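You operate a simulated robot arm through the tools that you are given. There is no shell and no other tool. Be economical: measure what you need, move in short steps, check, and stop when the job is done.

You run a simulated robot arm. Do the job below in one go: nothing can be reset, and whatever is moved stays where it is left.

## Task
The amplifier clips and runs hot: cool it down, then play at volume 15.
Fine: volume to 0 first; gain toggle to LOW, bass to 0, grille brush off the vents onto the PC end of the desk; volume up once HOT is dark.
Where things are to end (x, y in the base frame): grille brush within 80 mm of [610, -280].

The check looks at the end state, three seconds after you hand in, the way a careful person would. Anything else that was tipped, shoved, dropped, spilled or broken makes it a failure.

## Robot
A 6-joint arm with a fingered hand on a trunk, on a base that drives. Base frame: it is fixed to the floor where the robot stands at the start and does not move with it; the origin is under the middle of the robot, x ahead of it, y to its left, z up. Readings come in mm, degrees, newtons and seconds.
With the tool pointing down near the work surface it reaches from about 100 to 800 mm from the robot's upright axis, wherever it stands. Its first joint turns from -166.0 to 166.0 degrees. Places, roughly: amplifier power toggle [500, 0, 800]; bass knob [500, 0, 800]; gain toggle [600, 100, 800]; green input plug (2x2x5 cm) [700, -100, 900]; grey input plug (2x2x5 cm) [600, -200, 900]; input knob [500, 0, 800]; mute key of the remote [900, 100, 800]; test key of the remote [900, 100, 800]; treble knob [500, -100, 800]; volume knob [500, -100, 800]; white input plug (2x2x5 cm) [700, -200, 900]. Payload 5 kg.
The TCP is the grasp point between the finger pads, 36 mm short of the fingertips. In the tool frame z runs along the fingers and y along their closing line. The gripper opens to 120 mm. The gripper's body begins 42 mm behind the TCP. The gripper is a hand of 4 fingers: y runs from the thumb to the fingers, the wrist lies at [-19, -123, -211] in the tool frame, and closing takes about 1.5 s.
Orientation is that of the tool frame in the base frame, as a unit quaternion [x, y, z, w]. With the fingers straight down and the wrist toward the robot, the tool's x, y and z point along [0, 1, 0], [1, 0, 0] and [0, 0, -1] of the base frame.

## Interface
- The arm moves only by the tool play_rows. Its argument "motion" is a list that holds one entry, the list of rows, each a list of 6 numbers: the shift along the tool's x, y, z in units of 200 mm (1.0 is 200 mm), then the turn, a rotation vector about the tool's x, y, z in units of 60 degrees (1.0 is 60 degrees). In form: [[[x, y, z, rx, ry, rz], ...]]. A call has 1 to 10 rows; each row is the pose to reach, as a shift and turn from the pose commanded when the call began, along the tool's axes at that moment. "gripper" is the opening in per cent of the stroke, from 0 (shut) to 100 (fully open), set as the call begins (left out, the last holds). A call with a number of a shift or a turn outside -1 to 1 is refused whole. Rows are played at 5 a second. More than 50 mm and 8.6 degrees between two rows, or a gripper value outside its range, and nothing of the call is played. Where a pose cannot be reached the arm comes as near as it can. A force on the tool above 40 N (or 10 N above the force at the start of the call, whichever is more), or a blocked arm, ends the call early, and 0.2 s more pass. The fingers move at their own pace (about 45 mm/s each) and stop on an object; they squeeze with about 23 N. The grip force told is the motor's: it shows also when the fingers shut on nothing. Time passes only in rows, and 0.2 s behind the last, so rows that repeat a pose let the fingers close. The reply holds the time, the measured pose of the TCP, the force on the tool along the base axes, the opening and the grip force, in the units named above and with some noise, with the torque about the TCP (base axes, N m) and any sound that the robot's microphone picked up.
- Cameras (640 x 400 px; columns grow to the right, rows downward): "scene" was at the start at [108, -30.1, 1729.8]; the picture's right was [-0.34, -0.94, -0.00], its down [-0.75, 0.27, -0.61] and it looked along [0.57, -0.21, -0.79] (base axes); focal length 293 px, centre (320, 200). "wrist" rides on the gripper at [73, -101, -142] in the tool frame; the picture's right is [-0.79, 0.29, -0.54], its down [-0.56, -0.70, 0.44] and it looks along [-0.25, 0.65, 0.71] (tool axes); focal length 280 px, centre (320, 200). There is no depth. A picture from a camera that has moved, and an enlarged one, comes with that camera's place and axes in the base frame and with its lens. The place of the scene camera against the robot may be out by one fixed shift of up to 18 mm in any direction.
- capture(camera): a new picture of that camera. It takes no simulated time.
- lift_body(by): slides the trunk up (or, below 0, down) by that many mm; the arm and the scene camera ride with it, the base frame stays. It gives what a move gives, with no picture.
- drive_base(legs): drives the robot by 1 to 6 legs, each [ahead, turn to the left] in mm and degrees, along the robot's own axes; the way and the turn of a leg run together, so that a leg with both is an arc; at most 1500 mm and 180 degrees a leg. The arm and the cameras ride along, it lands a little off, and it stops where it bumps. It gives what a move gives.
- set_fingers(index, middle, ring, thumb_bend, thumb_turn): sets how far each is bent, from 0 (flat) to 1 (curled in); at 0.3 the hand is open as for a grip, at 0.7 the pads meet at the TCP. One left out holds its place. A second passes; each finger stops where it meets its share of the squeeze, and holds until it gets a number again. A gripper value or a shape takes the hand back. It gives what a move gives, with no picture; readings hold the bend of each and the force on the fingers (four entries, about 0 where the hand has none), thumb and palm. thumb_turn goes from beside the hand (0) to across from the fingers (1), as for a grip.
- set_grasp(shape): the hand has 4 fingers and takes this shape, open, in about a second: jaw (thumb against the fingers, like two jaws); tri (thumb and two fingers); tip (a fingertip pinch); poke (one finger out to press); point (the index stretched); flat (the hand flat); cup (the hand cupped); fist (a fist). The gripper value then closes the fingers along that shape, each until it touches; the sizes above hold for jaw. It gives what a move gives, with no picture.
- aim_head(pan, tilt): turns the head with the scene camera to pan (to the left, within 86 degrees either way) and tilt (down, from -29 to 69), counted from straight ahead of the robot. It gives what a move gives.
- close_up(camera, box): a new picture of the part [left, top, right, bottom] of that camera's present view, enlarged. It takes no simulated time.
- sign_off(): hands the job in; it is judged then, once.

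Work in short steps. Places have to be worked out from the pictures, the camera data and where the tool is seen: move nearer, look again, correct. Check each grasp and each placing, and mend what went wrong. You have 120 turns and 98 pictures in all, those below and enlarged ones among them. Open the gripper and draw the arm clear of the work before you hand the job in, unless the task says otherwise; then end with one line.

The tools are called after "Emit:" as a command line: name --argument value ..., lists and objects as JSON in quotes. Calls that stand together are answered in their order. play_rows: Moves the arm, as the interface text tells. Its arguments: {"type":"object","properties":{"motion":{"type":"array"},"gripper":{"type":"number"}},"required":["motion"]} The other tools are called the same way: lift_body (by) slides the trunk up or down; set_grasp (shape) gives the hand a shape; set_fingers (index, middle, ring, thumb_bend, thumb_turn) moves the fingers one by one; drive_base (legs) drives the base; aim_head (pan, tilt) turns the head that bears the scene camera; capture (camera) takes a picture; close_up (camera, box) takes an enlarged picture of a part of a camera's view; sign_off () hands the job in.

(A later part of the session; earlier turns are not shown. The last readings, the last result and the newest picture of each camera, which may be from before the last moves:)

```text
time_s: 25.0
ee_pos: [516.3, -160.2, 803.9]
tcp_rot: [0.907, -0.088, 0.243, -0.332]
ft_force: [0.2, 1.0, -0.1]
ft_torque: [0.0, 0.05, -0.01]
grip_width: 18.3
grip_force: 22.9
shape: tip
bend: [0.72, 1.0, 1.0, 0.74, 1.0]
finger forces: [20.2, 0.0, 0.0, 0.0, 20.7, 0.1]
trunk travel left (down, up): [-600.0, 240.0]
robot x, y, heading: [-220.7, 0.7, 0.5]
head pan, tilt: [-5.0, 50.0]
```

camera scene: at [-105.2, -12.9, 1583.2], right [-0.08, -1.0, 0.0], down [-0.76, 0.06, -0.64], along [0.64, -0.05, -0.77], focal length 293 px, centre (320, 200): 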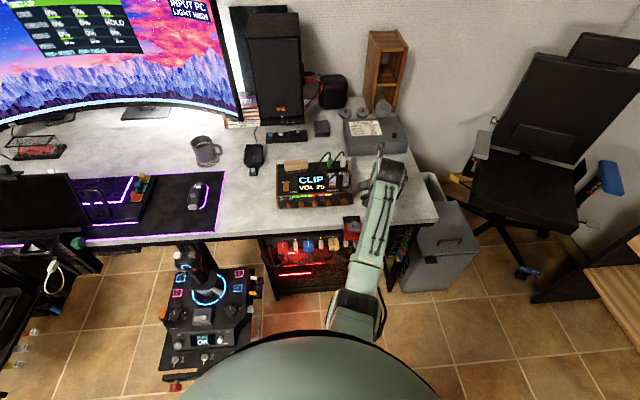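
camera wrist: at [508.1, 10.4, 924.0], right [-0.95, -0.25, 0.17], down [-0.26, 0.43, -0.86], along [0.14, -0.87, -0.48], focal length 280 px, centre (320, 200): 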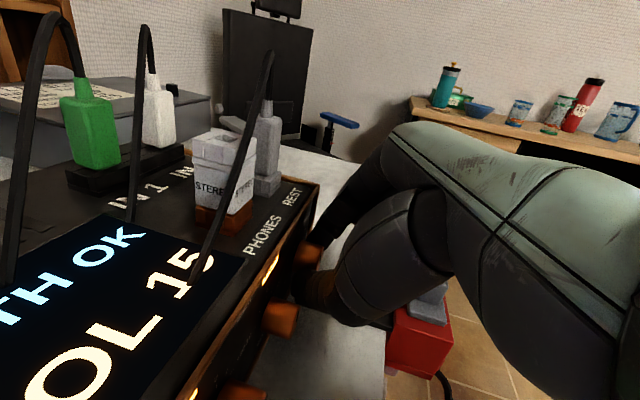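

VOL 15 held; regripped. Turning another 60° counter-clockwise.

Emit:
play_rows --motion '[[[0, -0.013, 0.001, -0.108, 0, -0.0625], [-0.002, -0.026, 0.0036, -0.2165, 0, -0.125], [-0.004, -0.038, 0.0076, -0.325, 0, -0.1875], [-0.007, -0.05, 0.013, -0.433, 0, -0.25], [-0.011, -0.061, 0.019, -0.541, 0, -0.3125], [-0.016, -0.07, 0.027, -0.65, 0, -0.375], [-0.021, -0.079, 0.036, -0.758, 0, -0.4375], [-0.026, -0.086, 0.046, -0.866, 0, -0.5]]]'

Emit:
close_up --camera "scene" --box '[270, 150, 430, 250]'

```text
time_s: 26.8
ee_pos: [515.2, -138.7, 809.4]
tcp_rot: [0.951, 0.046, 0.256, 0.169]
ft_force: [-0.8, 5.5, 6.4]
ft_torque: [0.13, -0.06, 0.06]
grip_width: 18.7
grip_force: 23.3
shape: tip
bend: [0.72, 1.0, 1.0, 0.74, 1.0]
finger forces: [21.1, 0.1, 0.0, 0.1, 25.2, 0.0]
trunk travel left (down, up): [-600.0, 240.0]
robot x, y, heading: [-222.5, 0.4, 0.5]
head pan, tilt: [-5.0, 50.0]
```

```text
4.00 times, centred on (350, 200) of scene
camera zoom: at [-106.3, -10.0, 1583.3], right [-0.08, -1.0, 0.0], down [-0.76, 0.06, -0.64], along [0.64, -0.05, -0.77], focal length 1172 px, centre (200, 200)
```

zoom: 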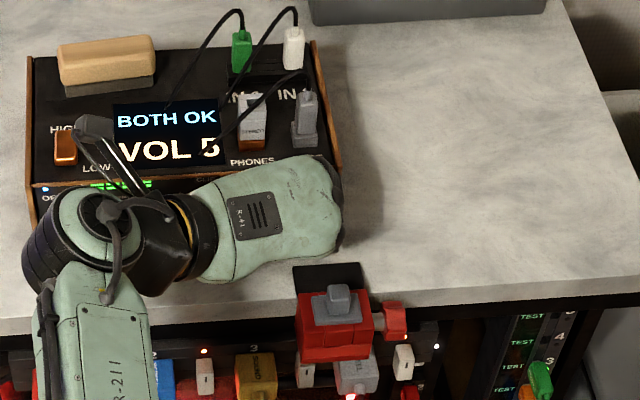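

VOL 5. Release, swing back, regrip once more.

Emit:
play_rows --motion '[[[0, 0, 0, 0, 0, 0], [0, 0, 0, 0, 0, 0], [0, 0.014, 0.0006, 0.108, 0, 0.0625], [-0.0015, 0.028, 0.0026, 0.2165, 0, 0.125], [-0.004, 0.041, 0.006, 0.325, 0, 0.1875], [-0.0065, 0.054, 0.011, 0.433, 0, 0.25], [-0.01, 0.066, 0.018, 0.541, 0, 0.3125], [-0.0147, 0.077, 0.0254, 0.65, 0, 0.375], [-0.02, 0.087, 0.034, 0.758, 0, 0.4375], [-0.0255, 0.095, 0.044, 0.866, 0, 0.5]]]' --gripper 29

Emit:
play_rows --motion '[[[0, 0, 0, 0, 0, 0], [0, 0, 0, 0, 0, 0], [0, 0, 0, 0, 0, 0], [0, 0, 0, 0, 0, 0], [0, 0, 0, 0, 0, 0], [0, 0, 0, 0, 0, 0]]]' --gripper 0

Emit:
play_rows --motion '[[[0, -0.013, 0.001, -0.108, 0, -0.0625], [-0.002, -0.026, 0.0036, -0.2165, 0, -0.125], [-0.004, -0.038, 0.0076, -0.325, 0, -0.1875], [-0.007, -0.05, 0.013, -0.433, 0, -0.25]]]'

Emit:
close_up --camera "scene" --box '[270, 150, 430, 250]'

```text
time_s: 29.0
ee_pos: [515.8, -162.6, 805.1]
tcp_rot: [0.906, -0.089, 0.244, -0.333]
ft_force: [-0.5, -0.2, -0.8]
ft_torque: [0.02, -0.02, 0.0]
grip_width: 34.6
grip_force: 0.1
shape: tip
bend: [0.73, 0.98, 0.99, 0.74, 1.0]
finger forces: [0.0, 0.0, 0.0, 0.1, 0.0, 0.0]
trunk travel left (down, up): [-600.0, 240.0]
robot x, y, heading: [-220.3, -1.6, 0.6]
head pan, tilt: [-5.0, 50.0]
```

```text
time_s: 30.4
ee_pos: [515.8, -162.4, 804.6]
tcp_rot: [0.908, -0.088, 0.243, -0.331]
ft_force: [0.2, 1.1, 0.5]
ft_torque: [0.0, 0.05, -0.01]
grip_width: 18.1
grip_force: 23.2
shape: tip
bend: [0.71, 1.0, 1.0, 0.74, 1.0]
finger forces: [20.5, 0.0, 0.1, 0.0, 20.6, 0.0]
trunk travel left (down, up): [-600.0, 240.0]
robot x, y, heading: [-221.1, -0.9, -0.0]
head pan, tilt: [-5.0, 50.0]
```

```text
time_s: 31.4
ee_pos: [516.1, -150.9, 810.4]
tcp_rot: [0.962, -0.021, 0.258, -0.085]
ft_force: [-6.5, 8.3, 5.7]
ft_torque: [0.53, 0.06, 0.2]
grip_width: 19.2
grip_force: 23.2
shape: tip
bend: [0.71, 1.0, 1.0, 0.75, 1.0]
finger forces: [18.5, 0.1, 0.0, 0.0, 28.1, 0.0]
trunk travel left (down, up): [-600.0, 240.0]
robot x, y, heading: [-223.9, -2.1, 0.5]
head pan, tilt: [-5.0, 50.0]
```

```text
4.00 times, centred on (350, 200) of scene
camera zoom: at [-107.3, -9.6, 1583.4], right [-0.08, -1.0, 0.0], down [-0.76, 0.06, -0.64], along [0.64, -0.05, -0.77], focal length 1172 px, centre (200, 200)
```

zoom: 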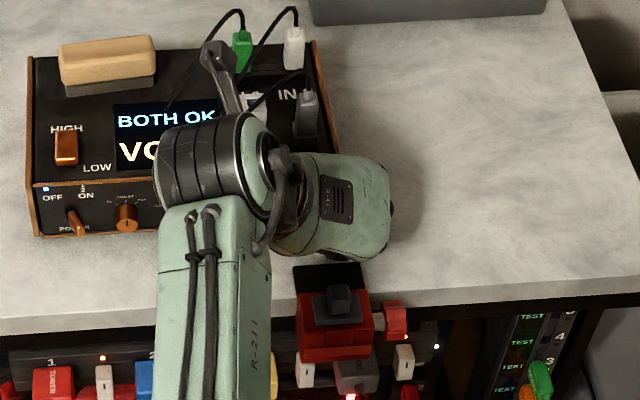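

Torque rose to 0.5 Nm – likely the 0 stop. Releasing and backing off in the approach direction, then checking.

Emit:
play_rows --motion '[[[0, 0, 0, 0, 0, 0], [0, 0, 0, 0, 0, 0], [-0.05, 0, -0.15, 0, 0, 0], [-0.05, 0, -0.35, 0, 0, 0], [-0.05, 0, -0.5, 0, 0, 0]]]' --gripper 35

Emit:
capture --camera "wrist"

```text
time_s: 32.6
ee_pos: [458.2, -166.9, 889.1]
tcp_rot: [0.962, -0.022, 0.258, -0.085]
ft_force: [0.0, -0.4, -0.7]
ft_torque: [0.01, 0.02, -0.02]
grip_width: 41.7
grip_force: 0.1
shape: tip
bend: [0.73, 0.98, 0.99, 0.73, 1.0]
finger forces: [0.0, 0.0, 0.0, 0.1, 0.0, 0.0]
trunk travel left (down, up): [-600.0, 240.0]
robot x, y, heading: [-219.8, -0.5, 0.3]
head pan, tilt: [-5.0, 50.0]
```

```text
57 pictures are left
camera wrist: at [449.7, -95.8, 1064.5], right [-0.95, -0.3, 0.02], down [-0.26, 0.81, -0.53], along [0.14, -0.51, -0.85], focal length 280 px, centre (320, 200)
```

wrist: 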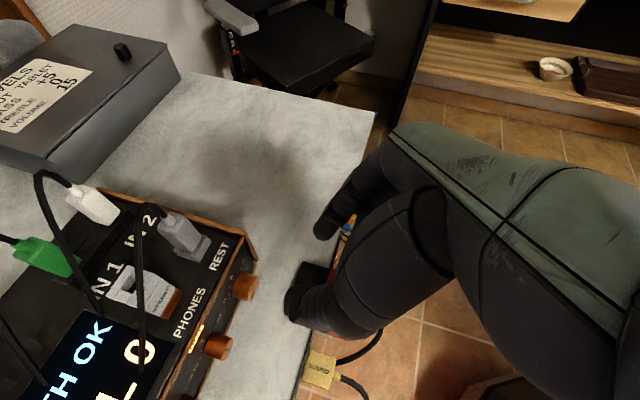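

VOL 0 confirmed. Now to the bass knob (estimated y≈−46, same height): going to its tilted pre-grasp and looking.

Emit:
play_rows --motion '[[[0.015, -0.08, 0.05, 0.108, 0, 0.0625], [0.03, -0.16, 0.1, 0.2165, 0, 0.125], [0.045, -0.24, 0.16, 0.325, 0, 0.1875], [0.062, -0.323, 0.213, 0.433, 0, 0.25]]]' --gripper 29

Emit:
close_up --camera "wrist" --box '[200, 180, 360, 300]'

Emit:
close_up --camera "scene" --box '[270, 160, 366, 220]'

```text
time_s: 33.6
ee_pos: [490.5, -96.7, 870.5]
tcp_rot: [0.907, -0.089, 0.243, -0.333]
ft_force: [0.2, 0.3, -1.0]
ft_torque: [-0.01, 0.0, -0.02]
grip_width: 35.5
grip_force: 0.1
shape: tip
bend: [0.73, 0.98, 0.99, 0.74, 1.0]
finger forces: [0.0, 0.0, 0.0, 0.0, 0.1, 0.1]
trunk travel left (down, up): [-600.0, 240.0]
robot x, y, heading: [-219.6, -0.5, 0.4]
head pan, tilt: [-5.0, 50.0]
```

```text
3.33 times, centred on (280, 240) of wrist
camera zoom: at [482.5, -123.4, 1057.7], right [-0.95, -0.27, -0.13], down [-0.26, 0.96, -0.05], along [0.14, -0.02, -0.99], focal length 935 px, centre (453, 67)
```

zoom: 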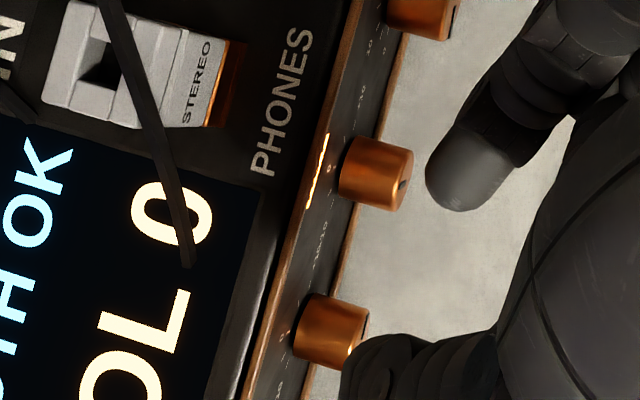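

```text
6.67 times, centred on (318, 190) of scene
camera zoom: at [-105.1, -11.7, 1583.2], right [-0.08, -1.0, 0.0], down [-0.76, 0.06, -0.64], along [0.64, -0.05, -0.77], focal length 1953 px, centre (333, 267)
```

zoom: 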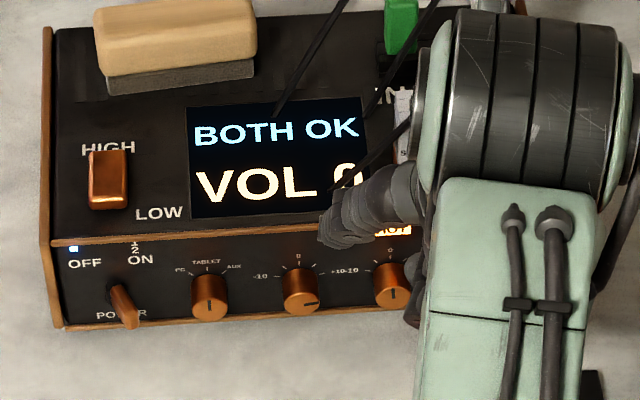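

Bass pointer sits at roughly 3 o'clock (about +10); axis measured at y≈−45.7. Descending and gripping.

Emit:
play_rows --motion '[[[0.0, 0.066, 0.03, 0, 0, 0], [-0.02, 0.066, 0.13, 0, 0, 0], [-0.04, 0.066, 0.22, 0, 0, 0], [-0.06, 0.066, 0.31, 0, 0, 0], [-0.072, 0.066, 0.388, 0, 0, 0]]]'

Emit:
close_up --camera "wrist" --box '[220, 180, 380, 300]'

Emit:
play_rows --motion '[[[0, 0, 0, 0, 0, 0], [0, 0, 0, 0, 0, 0], [0, 0, 0, 0, 0, 0], [0, 0, 0, 0, 0, 0], [0, 0, 0, 0, 0, 0], [0, 0, 0, 0, 0, 0]]]' --gripper 0

```text
time_s: 34.8
ee_pos: [515.2, -59.4, 804.1]
tcp_rot: [0.908, -0.088, 0.243, -0.331]
ft_force: [-9.6, -0.2, 1.3]
ft_torque: [-0.03, 0.21, -0.26]
grip_width: 36.0
grip_force: 0.0
shape: tip
bend: [0.73, 0.98, 0.99, 0.74, 1.0]
finger forces: [8.6, 0.1, 0.0, 0.1, 0.1, 0.0]
trunk travel left (down, up): [-600.0, 240.0]
robot x, y, heading: [-219.5, 2.3, 0.3]
head pan, tilt: [-5.0, 50.0]
```

```text
3.33 times, centred on (300, 240) of wrist
camera zoom: at [508.0, -85.3, 992.2], right [-0.95, -0.27, -0.13], down [-0.27, 0.96, -0.06], along [0.14, -0.02, -0.99], focal length 935 px, centre (387, 67)
```

zoom: 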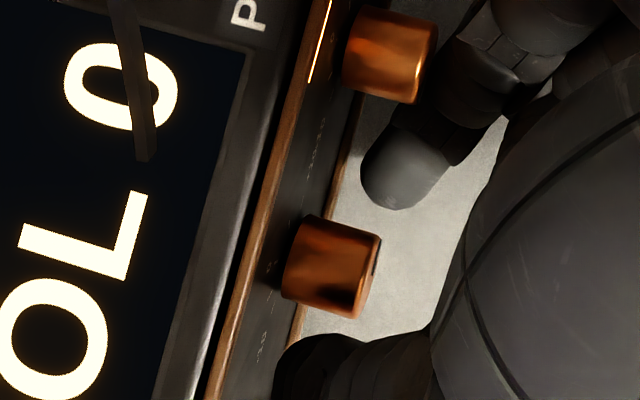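

```text
time_s: 36.2
ee_pos: [515.6, -58.7, 807.2]
tcp_rot: [0.907, -0.088, 0.244, -0.332]
ft_force: [-6.5, 8.9, 4.0]
ft_torque: [0.33, 0.04, -0.04]
grip_width: 19.7
grip_force: 23.3
shape: tip
bend: [0.74, 1.0, 1.0, 0.73, 1.0]
finger forces: [20.5, 0.0, 0.0, 0.0, 23.8, 0.1]
trunk travel left (down, up): [-600.0, 240.0]
robot x, y, heading: [-218.9, 0.2, 0.3]
head pan, tilt: [-5.0, 50.0]
```

There was ~9 N contact in x before closing – the index may have brushed the treble knob. Checking.

Emit:
close_up --camera "wrist" --box '[220, 160, 380, 280]'

Emit:
close_up --camera "scene" --box '[270, 160, 366, 220]'

```text
3.33 times, centred on (300, 220) of wrist
camera zoom: at [507.8, -84.6, 993.3], right [-0.95, -0.27, -0.13], down [-0.27, 0.96, -0.06], along [0.14, -0.02, -0.99], focal length 935 px, centre (387, 133)
```

zoom: 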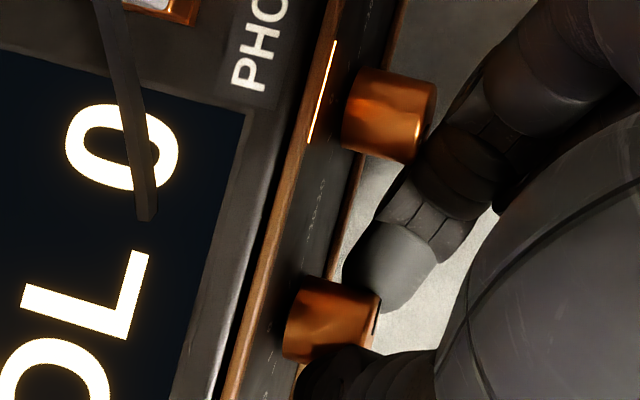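

```text
6.67 times, centred on (318, 190) of scene
camera zoom: at [-106.8, -9.8, 1583.4], right [-0.08, -1.0, 0.0], down [-0.76, 0.06, -0.64], along [0.64, -0.05, -0.77], focal length 1953 px, centre (333, 267)
```

zoom: 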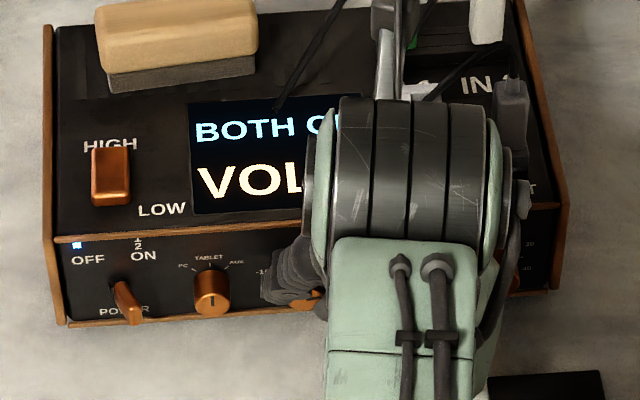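

The index's middle joint lies against the treble cap at this tilt. I'll open only slightly, back straight out, and redo it with less tilt.

Emit:
play_rows --motion '[[[0, 0, 0, 0, 0, 0], [-0.03, 0, -0.017, 0, 0, 0], [-0.06, 0, -0.06, 0, 0, 0], [-0.06, 0, -0.16, 0, 0, 0], [-0.06, 0, -0.3, 0, 0, 0]]]' --gripper 23

Emit:
close_up --camera "scene" --box '[270, 160, 366, 220]'

Emit:
close_up --camera "wrist" --box '[200, 180, 360, 300]'

```text
time_s: 37.4
ee_pos: [474.9, -90.8, 842.0]
tcp_rot: [0.907, -0.088, 0.244, -0.332]
ft_force: [-0.8, 0.4, 0.3]
ft_torque: [-0.02, 0.02, 0.0]
grip_width: 27.4
grip_force: 0.0
shape: tip
bend: [0.72, 0.98, 0.99, 0.74, 1.0]
finger forces: [0.0, 0.0, 0.0, 0.0, 0.0, 0.1]
trunk travel left (down, up): [-600.0, 240.0]
robot x, y, heading: [-222.5, 4.4, 0.3]
head pan, tilt: [-5.0, 50.0]
```

```text
6.67 times, centred on (318, 190) of scene
camera zoom: at [-106.3, -11.7, 1583.3], right [-0.08, -1.0, 0.0], down [-0.76, 0.06, -0.64], along [0.64, -0.05, -0.77], focal length 1953 px, centre (333, 267)
```

zoom: 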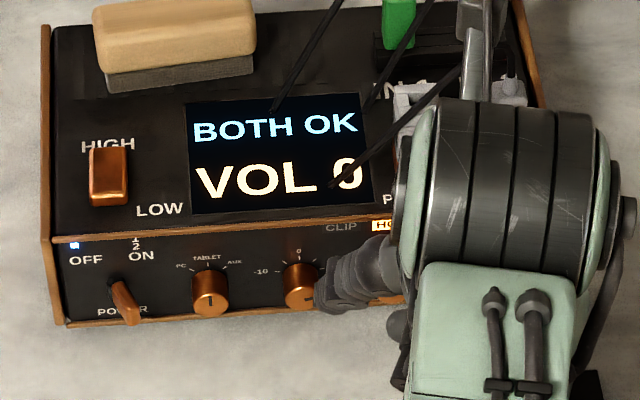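

```text
3.33 times, centred on (280, 240) of wrist
camera zoom: at [467.3, -116.3, 1028.7], right [-0.95, -0.27, -0.13], down [-0.26, 0.96, -0.06], along [0.14, -0.02, -0.99], focal length 935 px, centre (453, 67)
```

zoom: 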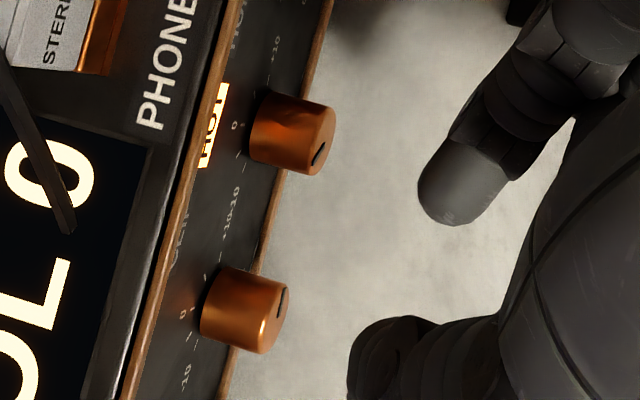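

The treble pointer may have shifted. Moving the hand up and right to see the panel plainly.

Emit:
play_rows --motion '[[[0.03, 0.15, -0.15, 0, 0, 0], [0.06, 0.3, -0.3, 0, 0, 0], [0.08, 0.45, -0.45, 0, 0, 0], [0.1, 0.65, -0.55, 0, 0, 0]]]'

Emit:
close_up --camera "scene" --box '[290, 170, 370, 220]'

```text
time_s: 38.4
ee_pos: [437.4, -258.6, 837.4]
tcp_rot: [0.907, -0.088, 0.242, -0.332]
ft_force: [0.8, -0.1, 0.1]
ft_torque: [0.04, 0.01, -0.01]
grip_width: 27.3
grip_force: 0.1
shape: tip
bend: [0.72, 0.98, 0.99, 0.74, 1.0]
finger forces: [0.0, 0.0, 0.0, 0.0, 0.0, 0.0]
trunk travel left (down, up): [-600.0, 240.0]
robot x, y, heading: [-223.5, -2.5, 0.4]
head pan, tilt: [-5.0, 50.0]
```

```text
8.00 times, centred on (330, 195) of scene
camera zoom: at [-105.2, -13.3, 1583.2], right [-0.08, -1.0, 0.0], down [-0.76, 0.06, -0.64], along [0.64, -0.05, -0.77], focal length 2343 px, centre (240, 240)
```

zoom: 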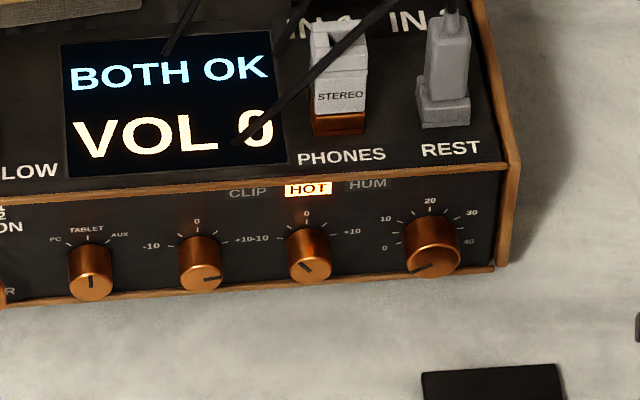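

Treble was indeed knocked to about −40°; I'll restore it to 0 too. Bass first: pre-grasp above it with only +12° tilt so the index clears the treble.

Emit:
play_rows --motion '[[[0.057, -0.097, -0.1, 0, 0, 0], [0.115, -0.193, -0.2, 0, 0, 0], [0.1, -0.325, -0.037, -0.081, 0, -0.047], [0.084, -0.458, 0.126, -0.162, 0, -0.093], [0.069, -0.59, 0.289, -0.242, 0, -0.14], [0.053, -0.723, 0.452, -0.323, 0, -0.186], [0.038, -0.855, 0.615, -0.404, 0, -0.233]]]' --gripper 26

Emit:
close_up --camera "wrist" --box '[200, 200, 360, 320]'

```text
time_s: 40.0
ee_pos: [505.9, -57.7, 869.3]
tcp_rot: [0.961, -0.026, 0.258, -0.101]
ft_force: [0.1, -0.2, 0.6]
ft_torque: [0.0, 0.01, 0.01]
grip_width: 30.8
grip_force: 0.0
shape: tip
bend: [0.73, 0.98, 0.99, 0.74, 1.0]
finger forces: [0.1, 0.0, 0.1, 0.0, 0.0, 0.0]
trunk travel left (down, up): [-600.0, 240.0]
robot x, y, heading: [-218.8, -2.8, 0.3]
head pan, tilt: [-5.0, 50.0]
```

```text
3.33 times, centred on (280, 260) of wrist
camera zoom: at [497.8, 6.9, 1044.8], right [-0.95, -0.3, 0.01], down [-0.26, 0.82, -0.5], along [0.14, -0.48, -0.86], focal length 935 px, centre (453, 0)
```

zoom: 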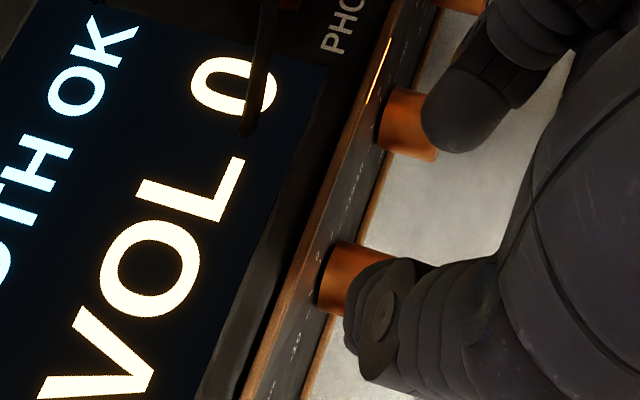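

Emit:
play_rows --motion '[[[-0.03, 0.025, 0.07, 0, 0, 0], [-0.06, 0.025, 0.14, 0, 0, 0], [-0.09, 0.025, 0.21, 0, 0, 0], [-0.115, 0.025, 0.284, 0, 0, 0]]]'

Emit:
close_up --camera "wrist" --box '[220, 180, 380, 300]'

```text
time_s: 41.0
ee_pos: [512.0, -50.6, 808.6]
tcp_rot: [0.96, -0.027, 0.258, -0.102]
ft_force: [-11.2, 4.2, 5.1]
ft_torque: [-0.12, 0.11, -0.27]
grip_width: 30.0
grip_force: 0.1
shape: tip
bend: [0.73, 0.98, 0.99, 0.74, 1.0]
finger forces: [13.3, 0.0, 0.0, 0.0, 0.0, 0.0]
trunk travel left (down, up): [-600.0, 240.0]
robot x, y, heading: [-216.6, -0.6, 0.2]
head pan, tilt: [-5.0, 50.0]
```

```text
3.33 times, centred on (300, 240) of wrist
camera zoom: at [504.6, 13.6, 986.3], right [-0.95, -0.3, 0.01], down [-0.26, 0.82, -0.5], along [0.14, -0.48, -0.86], focal length 935 px, centre (387, 67)
```

zoom: 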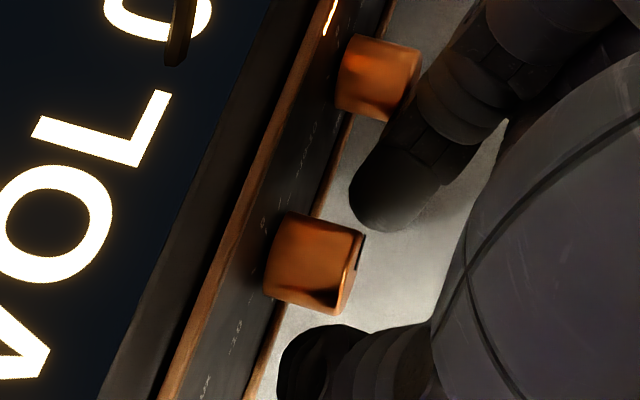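

The index still leans on the treble's cap. A flatter 45° pitch puts the index joints farther from the panel; backing out and switching to that.

Emit:
play_rows --motion '[[[-0.05, 0, -0.06, 0, 0, 0], [-0.05, 0, -0.15, 0, 0.06, 0], [-0.03, -0.003, -0.24, 0, 0.15, 0], [-0.015, -0.006, -0.32, 0, 0.25, 0]]]'

Emit:
close_up --camera "wrist" --box '[180, 180, 380, 305]'

```text
time_s: 42.0
ee_pos: [479.6, -62.9, 863.3]
tcp_rot: [0.918, -0.04, 0.382, -0.099]
ft_force: [-0.5, 0.4, -0.5]
ft_torque: [-0.02, 0.0, -0.03]
grip_width: 30.7
grip_force: 0.0
shape: tip
bend: [0.73, 0.98, 0.99, 0.74, 1.0]
finger forces: [0.1, 0.1, 0.0, 0.0, 0.0, 0.0]
trunk travel left (down, up): [-600.0, 240.0]
robot x, y, heading: [-220.7, 0.1, 0.2]
head pan, tilt: [-5.0, 50.0]
```

```text
3.20 times, centred on (280, 242) of wrist
camera zoom: at [430.2, 4.2, 1033.0], right [-0.94, -0.25, -0.23], down [-0.08, 0.83, -0.55], along [0.33, -0.49, -0.8], focal length 897 px, centre (448, 64)
```

zoom: 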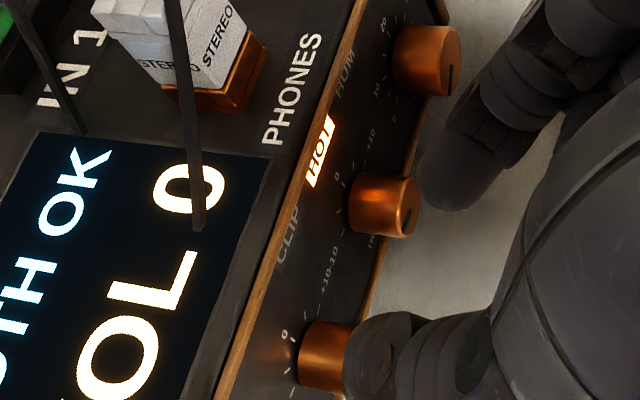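

Emit:
play_rows --motion '[[[-0.05, -0.007, 0.07, 0, 0, 0], [-0.09, -0.007, 0.14, 0, 0, 0], [-0.105, -0.007, 0.22, 0, 0, 0], [-0.105, -0.007, 0.292, 0, 0, 0]]]'

Emit:
close_up --camera "wrist" --box '[220, 180, 380, 300]'

```text
time_s: 43.0
ee_pos: [506.5, -48.8, 808.8]
tcp_rot: [0.919, -0.039, 0.38, -0.098]
ft_force: [0.5, -0.4, -0.6]
ft_torque: [-0.01, -0.02, -0.05]
grip_width: 31.1
grip_force: 0.1
shape: tip
bend: [0.73, 0.98, 0.99, 0.74, 1.0]
finger forces: [0.0, 0.0, 0.0, 0.1, 0.0, 0.0]
trunk travel left (down, up): [-600.0, 240.0]
robot x, y, heading: [-222.0, -0.6, 0.6]
head pan, tilt: [-5.0, 50.0]
```

```text
3.33 times, centred on (300, 240) of wrist
camera zoom: at [457.3, 17.5, 976.9], right [-0.94, -0.25, -0.23], down [-0.08, 0.83, -0.55], along [0.33, -0.49, -0.8], focal length 935 px, centre (387, 67)
```

zoom: 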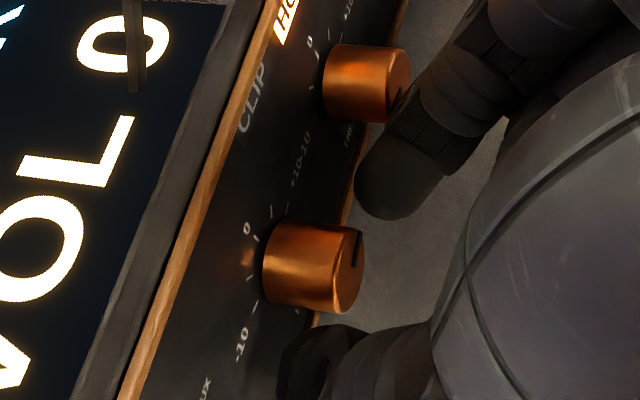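

No contact this time. Closing.

Emit:
play_rows --motion '[[[0, 0, 0, 0, 0, 0], [0, 0, 0, 0, 0, 0], [0, 0, 0, 0, 0, 0], [0, 0, 0, 0, 0, 0], [0, 0, 0, 0, 0, 0], [0, 0, 0, 0, 0, 0]]]' --gripper 0

Emit:
close_up --camera "wrist" --box '[220, 180, 380, 300]'

```text
time_s: 44.4
ee_pos: [505.1, -47.3, 808.3]
tcp_rot: [0.919, -0.039, 0.38, -0.098]
ft_force: [-2.4, -0.3, 0.3]
ft_torque: [-0.01, 0.04, -0.01]
grip_width: 12.7
grip_force: 23.7
shape: tip
bend: [0.71, 1.0, 1.0, 0.74, 1.0]
finger forces: [19.8, 0.0, 0.1, 0.1, 17.2, 0.0]
trunk travel left (down, up): [-600.0, 240.0]
robot x, y, heading: [-218.1, -0.6, 0.2]
head pan, tilt: [-5.0, 50.0]
```

```text
3.33 times, centred on (300, 240) of wrist
camera zoom: at [456.8, 17.3, 977.2], right [-0.94, -0.25, -0.23], down [-0.08, 0.83, -0.55], along [0.33, -0.49, -0.81], focal length 935 px, centre (387, 67)
```

zoom: 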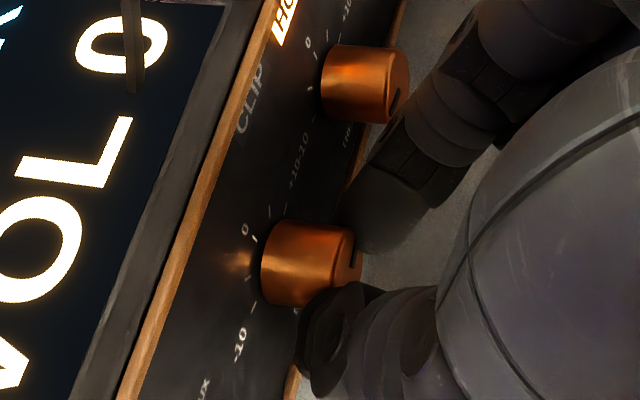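

Grip is clean of the treble. Turning the bass counter-clockwise by 43°.

Emit:
play_rows --motion '[[[-0.0007, -0.0127, 0.0007, -0.0849, 0, -0.0849], [-0.0024, -0.025, 0.0024, -0.1697, 0, -0.1697], [-0.005, -0.037, 0.005, -0.2546, 0, -0.2546], [-0.009, -0.048, 0.009, -0.3394, 0, -0.3394], [-0.0137, -0.059, 0.0137, -0.4243, 0, -0.4243], [-0.019, -0.0685, 0.019, -0.5091, 0, -0.5091]]]'

Emit:
capture --camera "wrist"

```text
time_s: 45.8
ee_pos: [505.2, -34.0, 805.3]
tcp_rot: [0.89, 0.103, 0.369, 0.249]
ft_force: [-6.4, -2.7, 4.8]
ft_torque: [-0.09, 0.0, -0.13]
grip_width: 12.7
grip_force: 22.9
shape: tip
bend: [0.71, 1.0, 1.0, 0.74, 1.0]
finger forces: [24.8, 0.1, 0.1, 0.1, 17.2, 0.1]
trunk travel left (down, up): [-600.0, 240.0]
robot x, y, heading: [-220.2, -2.9, 0.2]
head pan, tilt: [-5.0, 50.0]
```

```text
43 pictures are left
camera wrist: at [456.7, 130.2, 882.8], right [-0.94, -0.34, 0.0], down [-0.08, 0.23, -0.97], along [0.33, -0.91, -0.25], focal length 280 px, centre (320, 200)
```

wrist: 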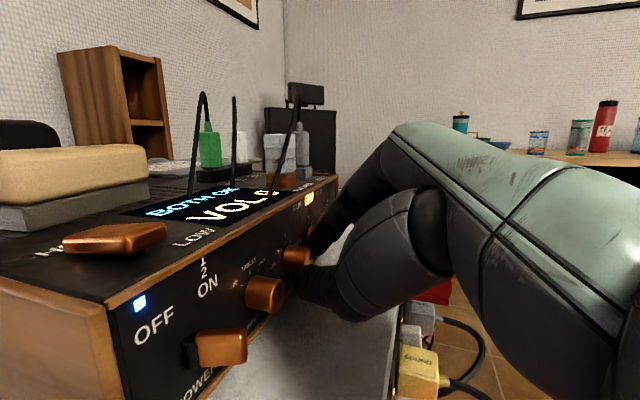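

Release, swing back, and look at how far the pointer moved.

Emit:
play_rows --motion '[[[0, 0, 0, 0, 0, 0], [0, 0, 0, 0, 0, 0], [-0.0007, 0.0127, 0.0007, 0.0849, 0, 0.0849], [-0.0024, 0.025, 0.0024, 0.1697, 0, 0.1697], [-0.005, 0.037, 0.005, 0.2546, 0, 0.2546], [-0.009, 0.048, 0.009, 0.3394, 0, 0.3394], [-0.0137, 0.059, 0.0137, 0.4243, 0, 0.4243], [-0.019, 0.0685, 0.019, 0.5091, 0, 0.5091]]]' --gripper 25

Emit:
close_up --camera "wrist" --box '[220, 180, 380, 300]'

```text
time_s: 47.6
ee_pos: [505.8, -48.7, 807.6]
tcp_rot: [0.919, -0.04, 0.381, -0.099]
ft_force: [-0.4, 0.9, 0.1]
ft_torque: [0.0, 0.04, 0.0]
grip_width: 29.7
grip_force: 0.1
shape: tip
bend: [0.73, 0.98, 0.99, 0.74, 1.0]
finger forces: [0.0, 0.1, 0.1, 0.0, 0.0, 0.1]
trunk travel left (down, up): [-600.0, 240.0]
robot x, y, heading: [-218.6, -1.4, 0.4]
head pan, tilt: [-5.0, 50.0]
```

```text
3.33 times, centred on (300, 240) of wrist
camera zoom: at [457.3, 17.2, 977.1], right [-0.94, -0.25, -0.23], down [-0.08, 0.83, -0.54], along [0.33, -0.49, -0.81], focal length 935 px, centre (387, 67)
```

zoom: 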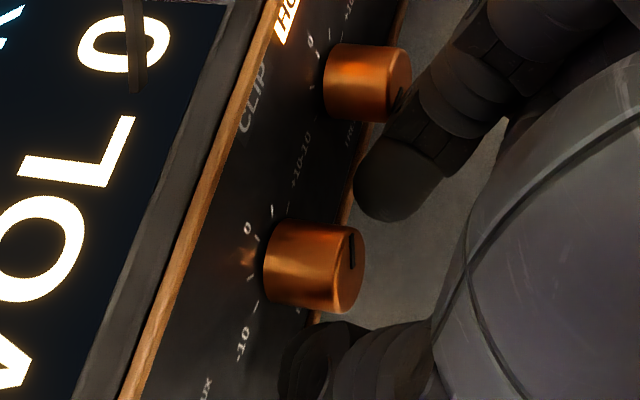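

It moved some; another identical stroke.

Emit:
play_rows --motion '[[[0, 0, 0, 0, 0, 0], [0, 0, 0, 0, 0, 0], [0, 0, 0, 0, 0, 0], [0, 0, 0, 0, 0, 0]]]' --gripper 0

Emit:
play_rows --motion '[[[-0.0007, -0.0127, 0.0007, -0.0849, 0, -0.0849], [-0.0024, -0.025, 0.0024, -0.1697, 0, -0.1697], [-0.005, -0.037, 0.005, -0.2546, 0, -0.2546], [-0.009, -0.048, 0.009, -0.3394, 0, -0.3394], [-0.0137, -0.059, 0.0137, -0.4243, 0, -0.4243], [-0.019, -0.0685, 0.019, -0.5091, 0, -0.5091]]]'

Emit:
play_rows --motion '[[[0, 0, 0, 0, 0, 0], [0, 0, 0, 0, 0, 0], [-0.0007, 0.0127, 0.0007, 0.0849, 0, 0.0849], [-0.0024, 0.025, 0.0024, 0.1697, 0, 0.1697], [-0.005, 0.037, 0.005, 0.2546, 0, 0.2546], [-0.009, 0.048, 0.009, 0.3394, 0, 0.3394], [-0.0137, 0.059, 0.0137, 0.4243, 0, 0.4243], [-0.019, 0.0685, 0.019, 0.5091, 0, 0.5091]]]' --gripper 25

Emit:
close_up --camera "wrist" --box '[220, 180, 380, 300]'

```text
time_s: 48.6
ee_pos: [505.5, -47.5, 807.0]
tcp_rot: [0.919, -0.039, 0.381, -0.098]
ft_force: [-0.7, 0.0, -0.3]
ft_torque: [-0.02, 0.04, -0.01]
grip_width: 12.7
grip_force: 23.1
shape: tip
bend: [0.71, 1.0, 1.0, 0.73, 1.0]
finger forces: [20.1, 0.0, 0.1, 0.1, 17.9, 0.0]
trunk travel left (down, up): [-600.0, 240.0]
robot x, y, heading: [-221.3, 1.6, 0.6]
head pan, tilt: [-5.0, 50.0]
```

```text
time_s: 50.0
ee_pos: [506.3, -33.7, 804.6]
tcp_rot: [0.889, 0.103, 0.37, 0.248]
ft_force: [-3.0, -2.0, -0.2]
ft_torque: [-0.08, 0.04, -0.07]
grip_width: 12.6
grip_force: 23.2
shape: tip
bend: [0.71, 1.0, 1.0, 0.73, 1.0]
finger forces: [22.8, 0.0, 0.1, 0.0, 16.6, 0.0]
trunk travel left (down, up): [-600.0, 240.0]
robot x, y, heading: [-221.8, -2.3, 0.3]
head pan, tilt: [-5.0, 50.0]
```

```text
time_s: 51.8
ee_pos: [506.6, -48.5, 806.9]
tcp_rot: [0.919, -0.04, 0.38, -0.098]
ft_force: [0.3, 0.4, 0.6]
ft_torque: [0.04, -0.03, 0.04]
grip_width: 29.6
grip_force: 0.0
shape: tip
bend: [0.73, 0.98, 0.99, 0.74, 1.0]
finger forces: [0.0, 0.0, 0.0, 0.1, 0.1, 0.0]
trunk travel left (down, up): [-600.0, 240.0]
robot x, y, heading: [-223.1, 1.6, 0.3]
head pan, tilt: [-5.0, 50.0]
```

```text
3.33 times, centred on (300, 240) of wrist
camera zoom: at [457.4, 17.3, 977.1], right [-0.94, -0.25, -0.23], down [-0.08, 0.83, -0.54], along [0.33, -0.49, -0.81], focal length 935 px, centre (387, 67)
```

zoom: 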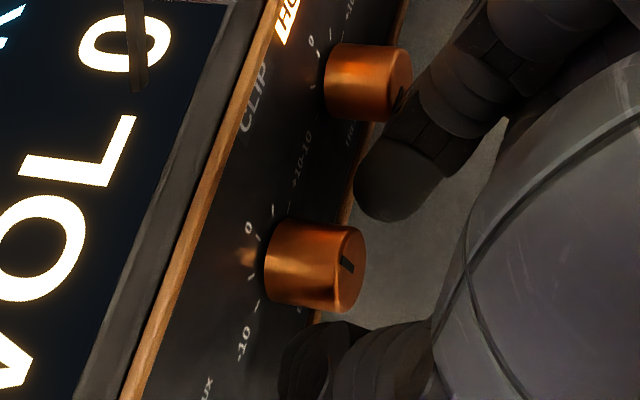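

Pointer now close to up. Backing off to see the panel more frontally with the wrist camera.

Emit:
play_rows --motion '[[[-0.07, -0.007, -0.117, 0, 0, 0], [-0.14, -0.014, -0.234, 0, 0, 0], [-0.214, -0.021, -0.352, 0, 0, 0]]]'

Emit:
close_up --camera "wrist" --box '[140, 180, 300, 280]'

```text
time_s: 52.6
ee_pos: [425.7, -47.7, 825.9]
tcp_rot: [0.918, -0.04, 0.382, -0.098]
ft_force: [0.6, 0.5, 0.3]
ft_torque: [-0.01, 0.04, 0.01]
grip_width: 29.6
grip_force: 0.1
shape: tip
bend: [0.73, 0.98, 0.99, 0.74, 1.0]
finger forces: [0.0, 0.1, 0.1, 0.0, 0.0, 0.0]
trunk travel left (down, up): [-600.0, 240.0]
robot x, y, heading: [-218.2, -0.4, 0.2]
head pan, tilt: [-5.0, 50.0]
```

```text
4.00 times, centred on (220, 230) of wrist
camera zoom: at [376.3, 18.0, 996.7], right [-0.94, -0.25, -0.23], down [-0.08, 0.83, -0.55], along [0.33, -0.49, -0.81], focal length 1122 px, centre (720, 80)
```

zoom: 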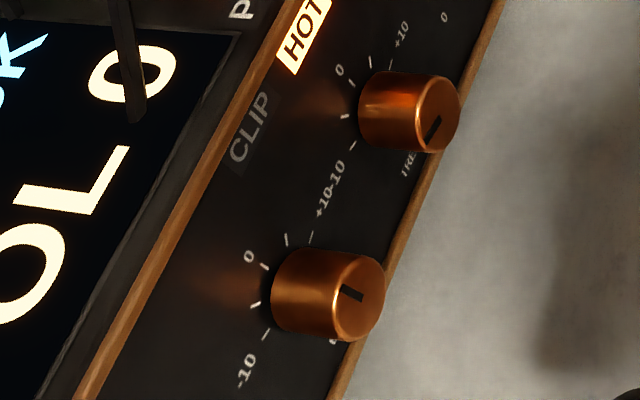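

Bass pointer ≈ −7°, treble ≈ −83°. Zooming for precision with the input knob (detent, straight up) as a reference.

Emit:
close_up --camera "wrist" --box '[160, 210, 260, 320]'

```text
3.64 times, centred on (210, 265) of wrist
camera zoom: at [376.3, 18.0, 996.7], right [-0.94, -0.25, -0.23], down [-0.08, 0.83, -0.55], along [0.33, -0.49, -0.81], focal length 1020 px, centre (720, -36)
```

zoom: 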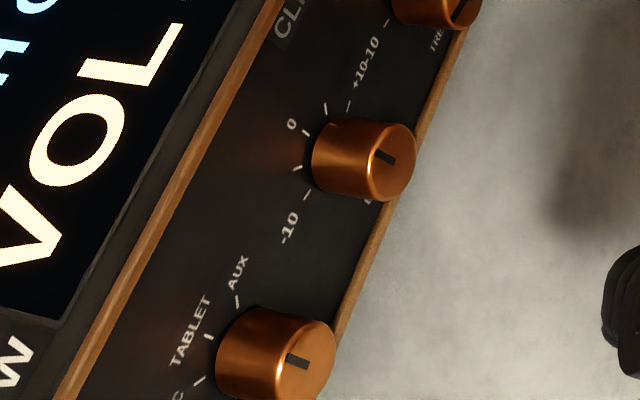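

Bass mark is parallel to the input's centred mark → bass at 0. Now the treble: pre-grasp at −31° tilt, then turn clockwise.

Emit:
play_rows --motion '[[[0.039, 0.01, 0.019, -0.0849, 0, -0.0849], [0.078, 0.019, 0.038, -0.1697, 0, -0.1697], [0.117, 0.029, 0.057, -0.2546, 0, -0.2546], [0.156, 0.039, 0.077, -0.3394, 0, -0.3394], [0.195, 0.048, 0.096, -0.4243, 0, -0.4243], [0.234, 0.058, 0.115, -0.5091, 0, -0.5091]]]'

Emit:
capture --camera "wrist"

```text
time_s: 54.0
ee_pos: [475.7, -61.8, 841.1]
tcp_rot: [0.889, 0.104, 0.37, 0.248]
ft_force: [0.4, 0.5, 0.0]
ft_torque: [-0.01, -0.02, 0.01]
grip_width: 29.7
grip_force: 0.0
shape: tip
bend: [0.73, 0.98, 0.99, 0.74, 1.0]
finger forces: [0.1, 0.0, 0.0, 0.0, 0.0, 0.0]
trunk travel left (down, up): [-600.0, 240.0]
robot x, y, heading: [-223.7, 0.0, 0.2]
head pan, tilt: [-5.0, 50.0]
```

```text
38 pictures are left
camera wrist: at [427.1, 101.4, 918.8], right [-0.94, -0.34, 0.0], down [-0.08, 0.23, -0.97], along [0.33, -0.91, -0.25], focal length 280 px, centre (320, 200)
```

wrist: 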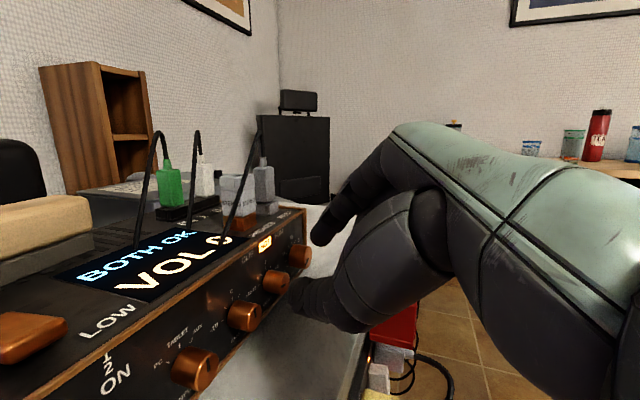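

Emit:
play_rows --motion '[[[-0.038, 0.001, 0.07, 0, 0, 0], [-0.038, 0.001, 0.15, 0, 0, 0], [-0.038, 0.001, 0.252, 0, 0, 0]]]'

Emit:
play_rows --motion '[[[0, 0, 0, 0, 0, 0], [0, 0, 0, 0, 0, 0], [0, 0, 0, 0, 0, 0], [0, 0, 0, 0, 0, 0]]]' --gripper 0

Emit:
close_up --camera "wrist" --box '[160, 200, 360, 325]'

```text
time_s: 54.8
ee_pos: [506.9, -83.9, 806.1]
tcp_rot: [0.89, 0.103, 0.369, 0.247]
ft_force: [0.5, -0.1, -0.2]
ft_torque: [0.04, -0.04, -0.02]
grip_width: 29.7
grip_force: 0.0
shape: tip
bend: [0.73, 0.98, 0.99, 0.74, 1.0]
finger forces: [0.1, 0.0, 0.1, 0.1, 0.1, 0.1]
trunk travel left (down, up): [-600.0, 240.0]
robot x, y, heading: [-221.3, -1.5, 0.1]
head pan, tilt: [-5.0, 50.0]
```

```text
time_s: 55.8
ee_pos: [504.3, -86.7, 807.2]
tcp_rot: [0.89, 0.101, 0.368, 0.248]
ft_force: [-6.1, -12.0, 4.7]
ft_torque: [-0.22, -0.04, -0.4]
grip_width: 7.4
grip_force: 23.0
shape: tip
bend: [0.7, 1.0, 1.0, 0.77, 1.0]
finger forces: [22.9, 0.1, 0.0, 0.0, 0.0, 0.0]
trunk travel left (down, up): [-600.0, 240.0]
robot x, y, heading: [-218.4, -0.4, 0.2]
head pan, tilt: [-5.0, 50.0]
```

```text
3.20 times, centred on (260, 262) of wrist
camera zoom: at [455.4, 77.7, 885.5], right [-0.94, -0.34, 0.0], down [-0.08, 0.23, -0.97], along [0.33, -0.91, -0.25], focal length 897 px, centre (512, 0)
```

zoom: 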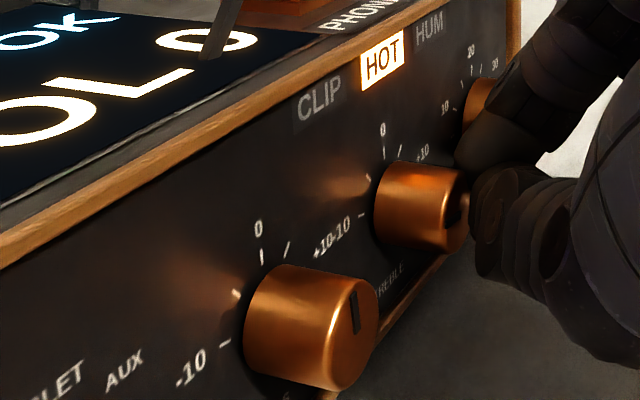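

The thumb closed in front of the cap. Opening, pushing 5 mm deeper, and regripping.

Emit:
play_rows --motion '[[[0, 0, 0, 0, 0, 0], [0, 0, 0, 0, 0, 0], [0, 0, 0, 0, 0, 0], [0.018, 0.009, 0.018, 0, 0, 0]]]' --gripper 25

Emit:
close_up --camera "wrist" --box '[160, 200, 360, 325]'

```text
time_s: 56.8
ee_pos: [511.6, -85.9, 806.6]
tcp_rot: [0.89, 0.104, 0.368, 0.247]
ft_force: [-0.9, 0.5, -0.1]
ft_torque: [0.0, -0.02, 0.01]
grip_width: 29.8
grip_force: 0.0
shape: tip
bend: [0.73, 0.98, 0.99, 0.74, 1.0]
finger forces: [0.1, 0.0, 0.0, 0.2, 0.0, 0.0]
trunk travel left (down, up): [-600.0, 240.0]
robot x, y, heading: [-221.0, 1.5, 0.1]
head pan, tilt: [-5.0, 50.0]
```

```text
3.20 times, centred on (260, 262) of wrist
camera zoom: at [462.3, 78.9, 884.7], right [-0.94, -0.34, 0.0], down [-0.08, 0.23, -0.97], along [0.33, -0.91, -0.25], focal length 897 px, centre (512, 0)
```

zoom: 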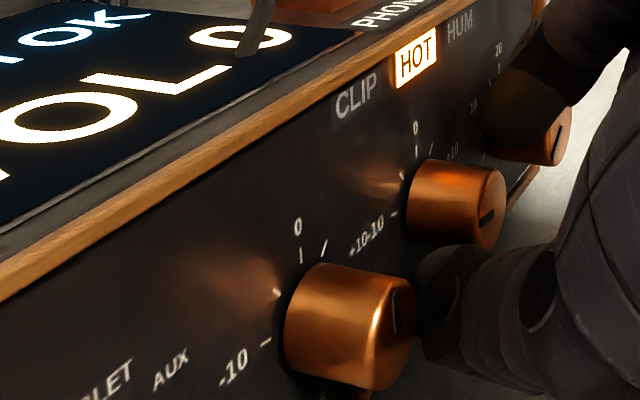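

Well placed now; closing.

Emit:
play_rows --motion '[[[0, 0, 0, 0, 0, 0], [0, 0, 0, 0, 0, 0], [0, 0, 0, 0, 0, 0], [0, 0, 0, 0, 0, 0]]]' --gripper 0

```text
time_s: 57.8
ee_pos: [510.9, -86.9, 807.9]
tcp_rot: [0.89, 0.103, 0.369, 0.247]
ft_force: [1.1, 0.9, 0.5]
ft_torque: [0.02, -0.04, -0.04]
grip_width: 13.1
grip_force: 22.9
shape: tip
bend: [0.7, 1.0, 1.0, 0.74, 1.0]
finger forces: [20.0, 0.0, 0.0, 0.0, 20.9, 0.0]
trunk travel left (down, up): [-600.0, 240.0]
robot x, y, heading: [-218.2, 1.3, 0.1]
head pan, tilt: [-5.0, 50.0]
```

Gripped evenly. Turning clockwise 43°, then checking.

Emit:
play_rows --motion '[[[-0.0007, 0.0127, 0.0007, 0.0849, 0, 0.0849], [-0.0024, 0.025, 0.0024, 0.1697, 0, 0.1697], [-0.005, 0.037, 0.005, 0.2546, 0, 0.2546], [-0.009, 0.048, 0.009, 0.3394, 0, 0.3394], [-0.0137, 0.059, 0.0137, 0.4243, 0, 0.4243], [-0.019, 0.0685, 0.019, 0.5091, 0, 0.5091]]]'

Emit:
close_up --camera "wrist" --box '[220, 180, 380, 300]'

```text
time_s: 59.2
ee_pos: [512.5, -100.8, 808.2]
tcp_rot: [0.919, -0.04, 0.379, -0.099]
ft_force: [2.6, 2.9, -1.3]
ft_torque: [-0.09, 0.16, -0.1]
grip_width: 12.6
grip_force: 23.5
shape: tip
bend: [0.7, 1.0, 1.0, 0.74, 1.0]
finger forces: [19.9, 0.0, 0.0, 0.0, 20.1, 0.0]
trunk travel left (down, up): [-600.0, 240.0]
robot x, y, heading: [-219.6, 1.1, 0.5]
head pan, tilt: [-5.0, 50.0]
```

```text
3.33 times, centred on (300, 240) of wrist
camera zoom: at [463.4, -34.3, 977.4], right [-0.94, -0.25, -0.23], down [-0.09, 0.83, -0.54], along [0.32, -0.49, -0.81], focal length 935 px, centre (387, 67)
```

zoom: 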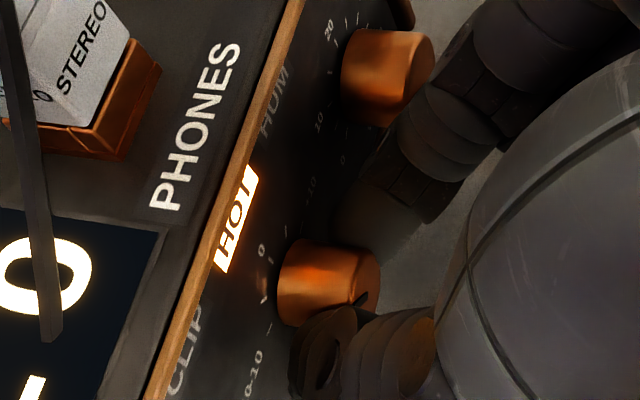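

Repeat: release, swing back, regrip.

Emit:
play_rows --motion '[[[0, 0, 0, 0, 0, 0], [0, 0, 0, 0, 0, 0], [-0.0007, -0.0127, 0.0007, -0.0849, 0, -0.0849], [-0.0024, -0.025, 0.0024, -0.1697, 0, -0.1697], [-0.005, -0.037, 0.005, -0.2546, 0, -0.2546], [-0.009, -0.048, 0.009, -0.3394, 0, -0.3394], [-0.0137, -0.059, 0.0137, -0.4243, 0, -0.4243], [-0.019, -0.0685, 0.019, -0.5091, 0, -0.5091]]]' --gripper 24

Emit:
close_up --camera "wrist" --box '[160, 200, 360, 325]'

Emit:
play_rows --motion '[[[0, 0, 0, 0, 0, 0], [0, 0, 0, 0, 0, 0], [0, 0, 0, 0, 0, 0], [0, 0, 0, 0, 0, 0]]]' --gripper 0

```text
time_s: 61.0
ee_pos: [511.2, -85.5, 805.8]
tcp_rot: [0.89, 0.103, 0.369, 0.247]
ft_force: [-0.2, -1.0, -0.7]
ft_torque: [-0.01, -0.04, -0.02]
grip_width: 28.9
grip_force: 0.0
shape: tip
bend: [0.73, 0.98, 0.99, 0.74, 1.0]
finger forces: [0.1, 0.1, 0.0, 0.0, 0.0, 0.0]
trunk travel left (down, up): [-600.0, 240.0]
robot x, y, heading: [-224.1, -2.4, 0.1]
head pan, tilt: [-5.0, 50.0]
```

```text
3.20 times, centred on (260, 262) of wrist
camera zoom: at [462.3, 78.6, 884.4], right [-0.94, -0.34, 0.0], down [-0.08, 0.23, -0.97], along [0.33, -0.91, -0.25], focal length 897 px, centre (512, 0)
```

zoom: 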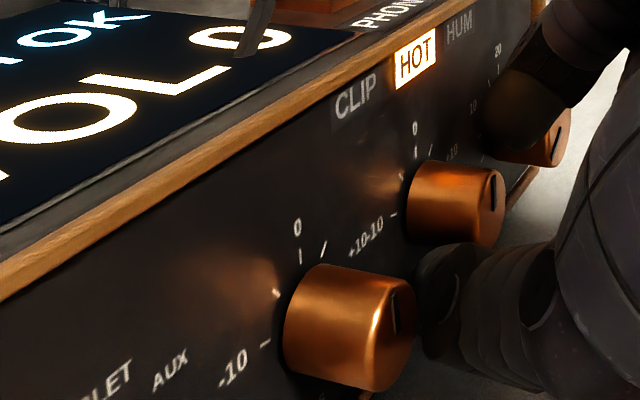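

```text
time_s: 62.0
ee_pos: [511.5, -86.0, 807.2]
tcp_rot: [0.89, 0.103, 0.369, 0.247]
ft_force: [1.2, -0.8, -0.4]
ft_torque: [-0.03, -0.04, -0.04]
grip_width: 13.6
grip_force: 22.8
shape: tip
bend: [0.69, 1.0, 1.0, 0.74, 1.0]
finger forces: [20.4, 0.0, 0.0, 0.0, 20.2, 0.0]
trunk travel left (down, up): [-600.0, 240.0]
robot x, y, heading: [-220.9, -0.5, 0.3]
head pan, tilt: [-5.0, 50.0]
```

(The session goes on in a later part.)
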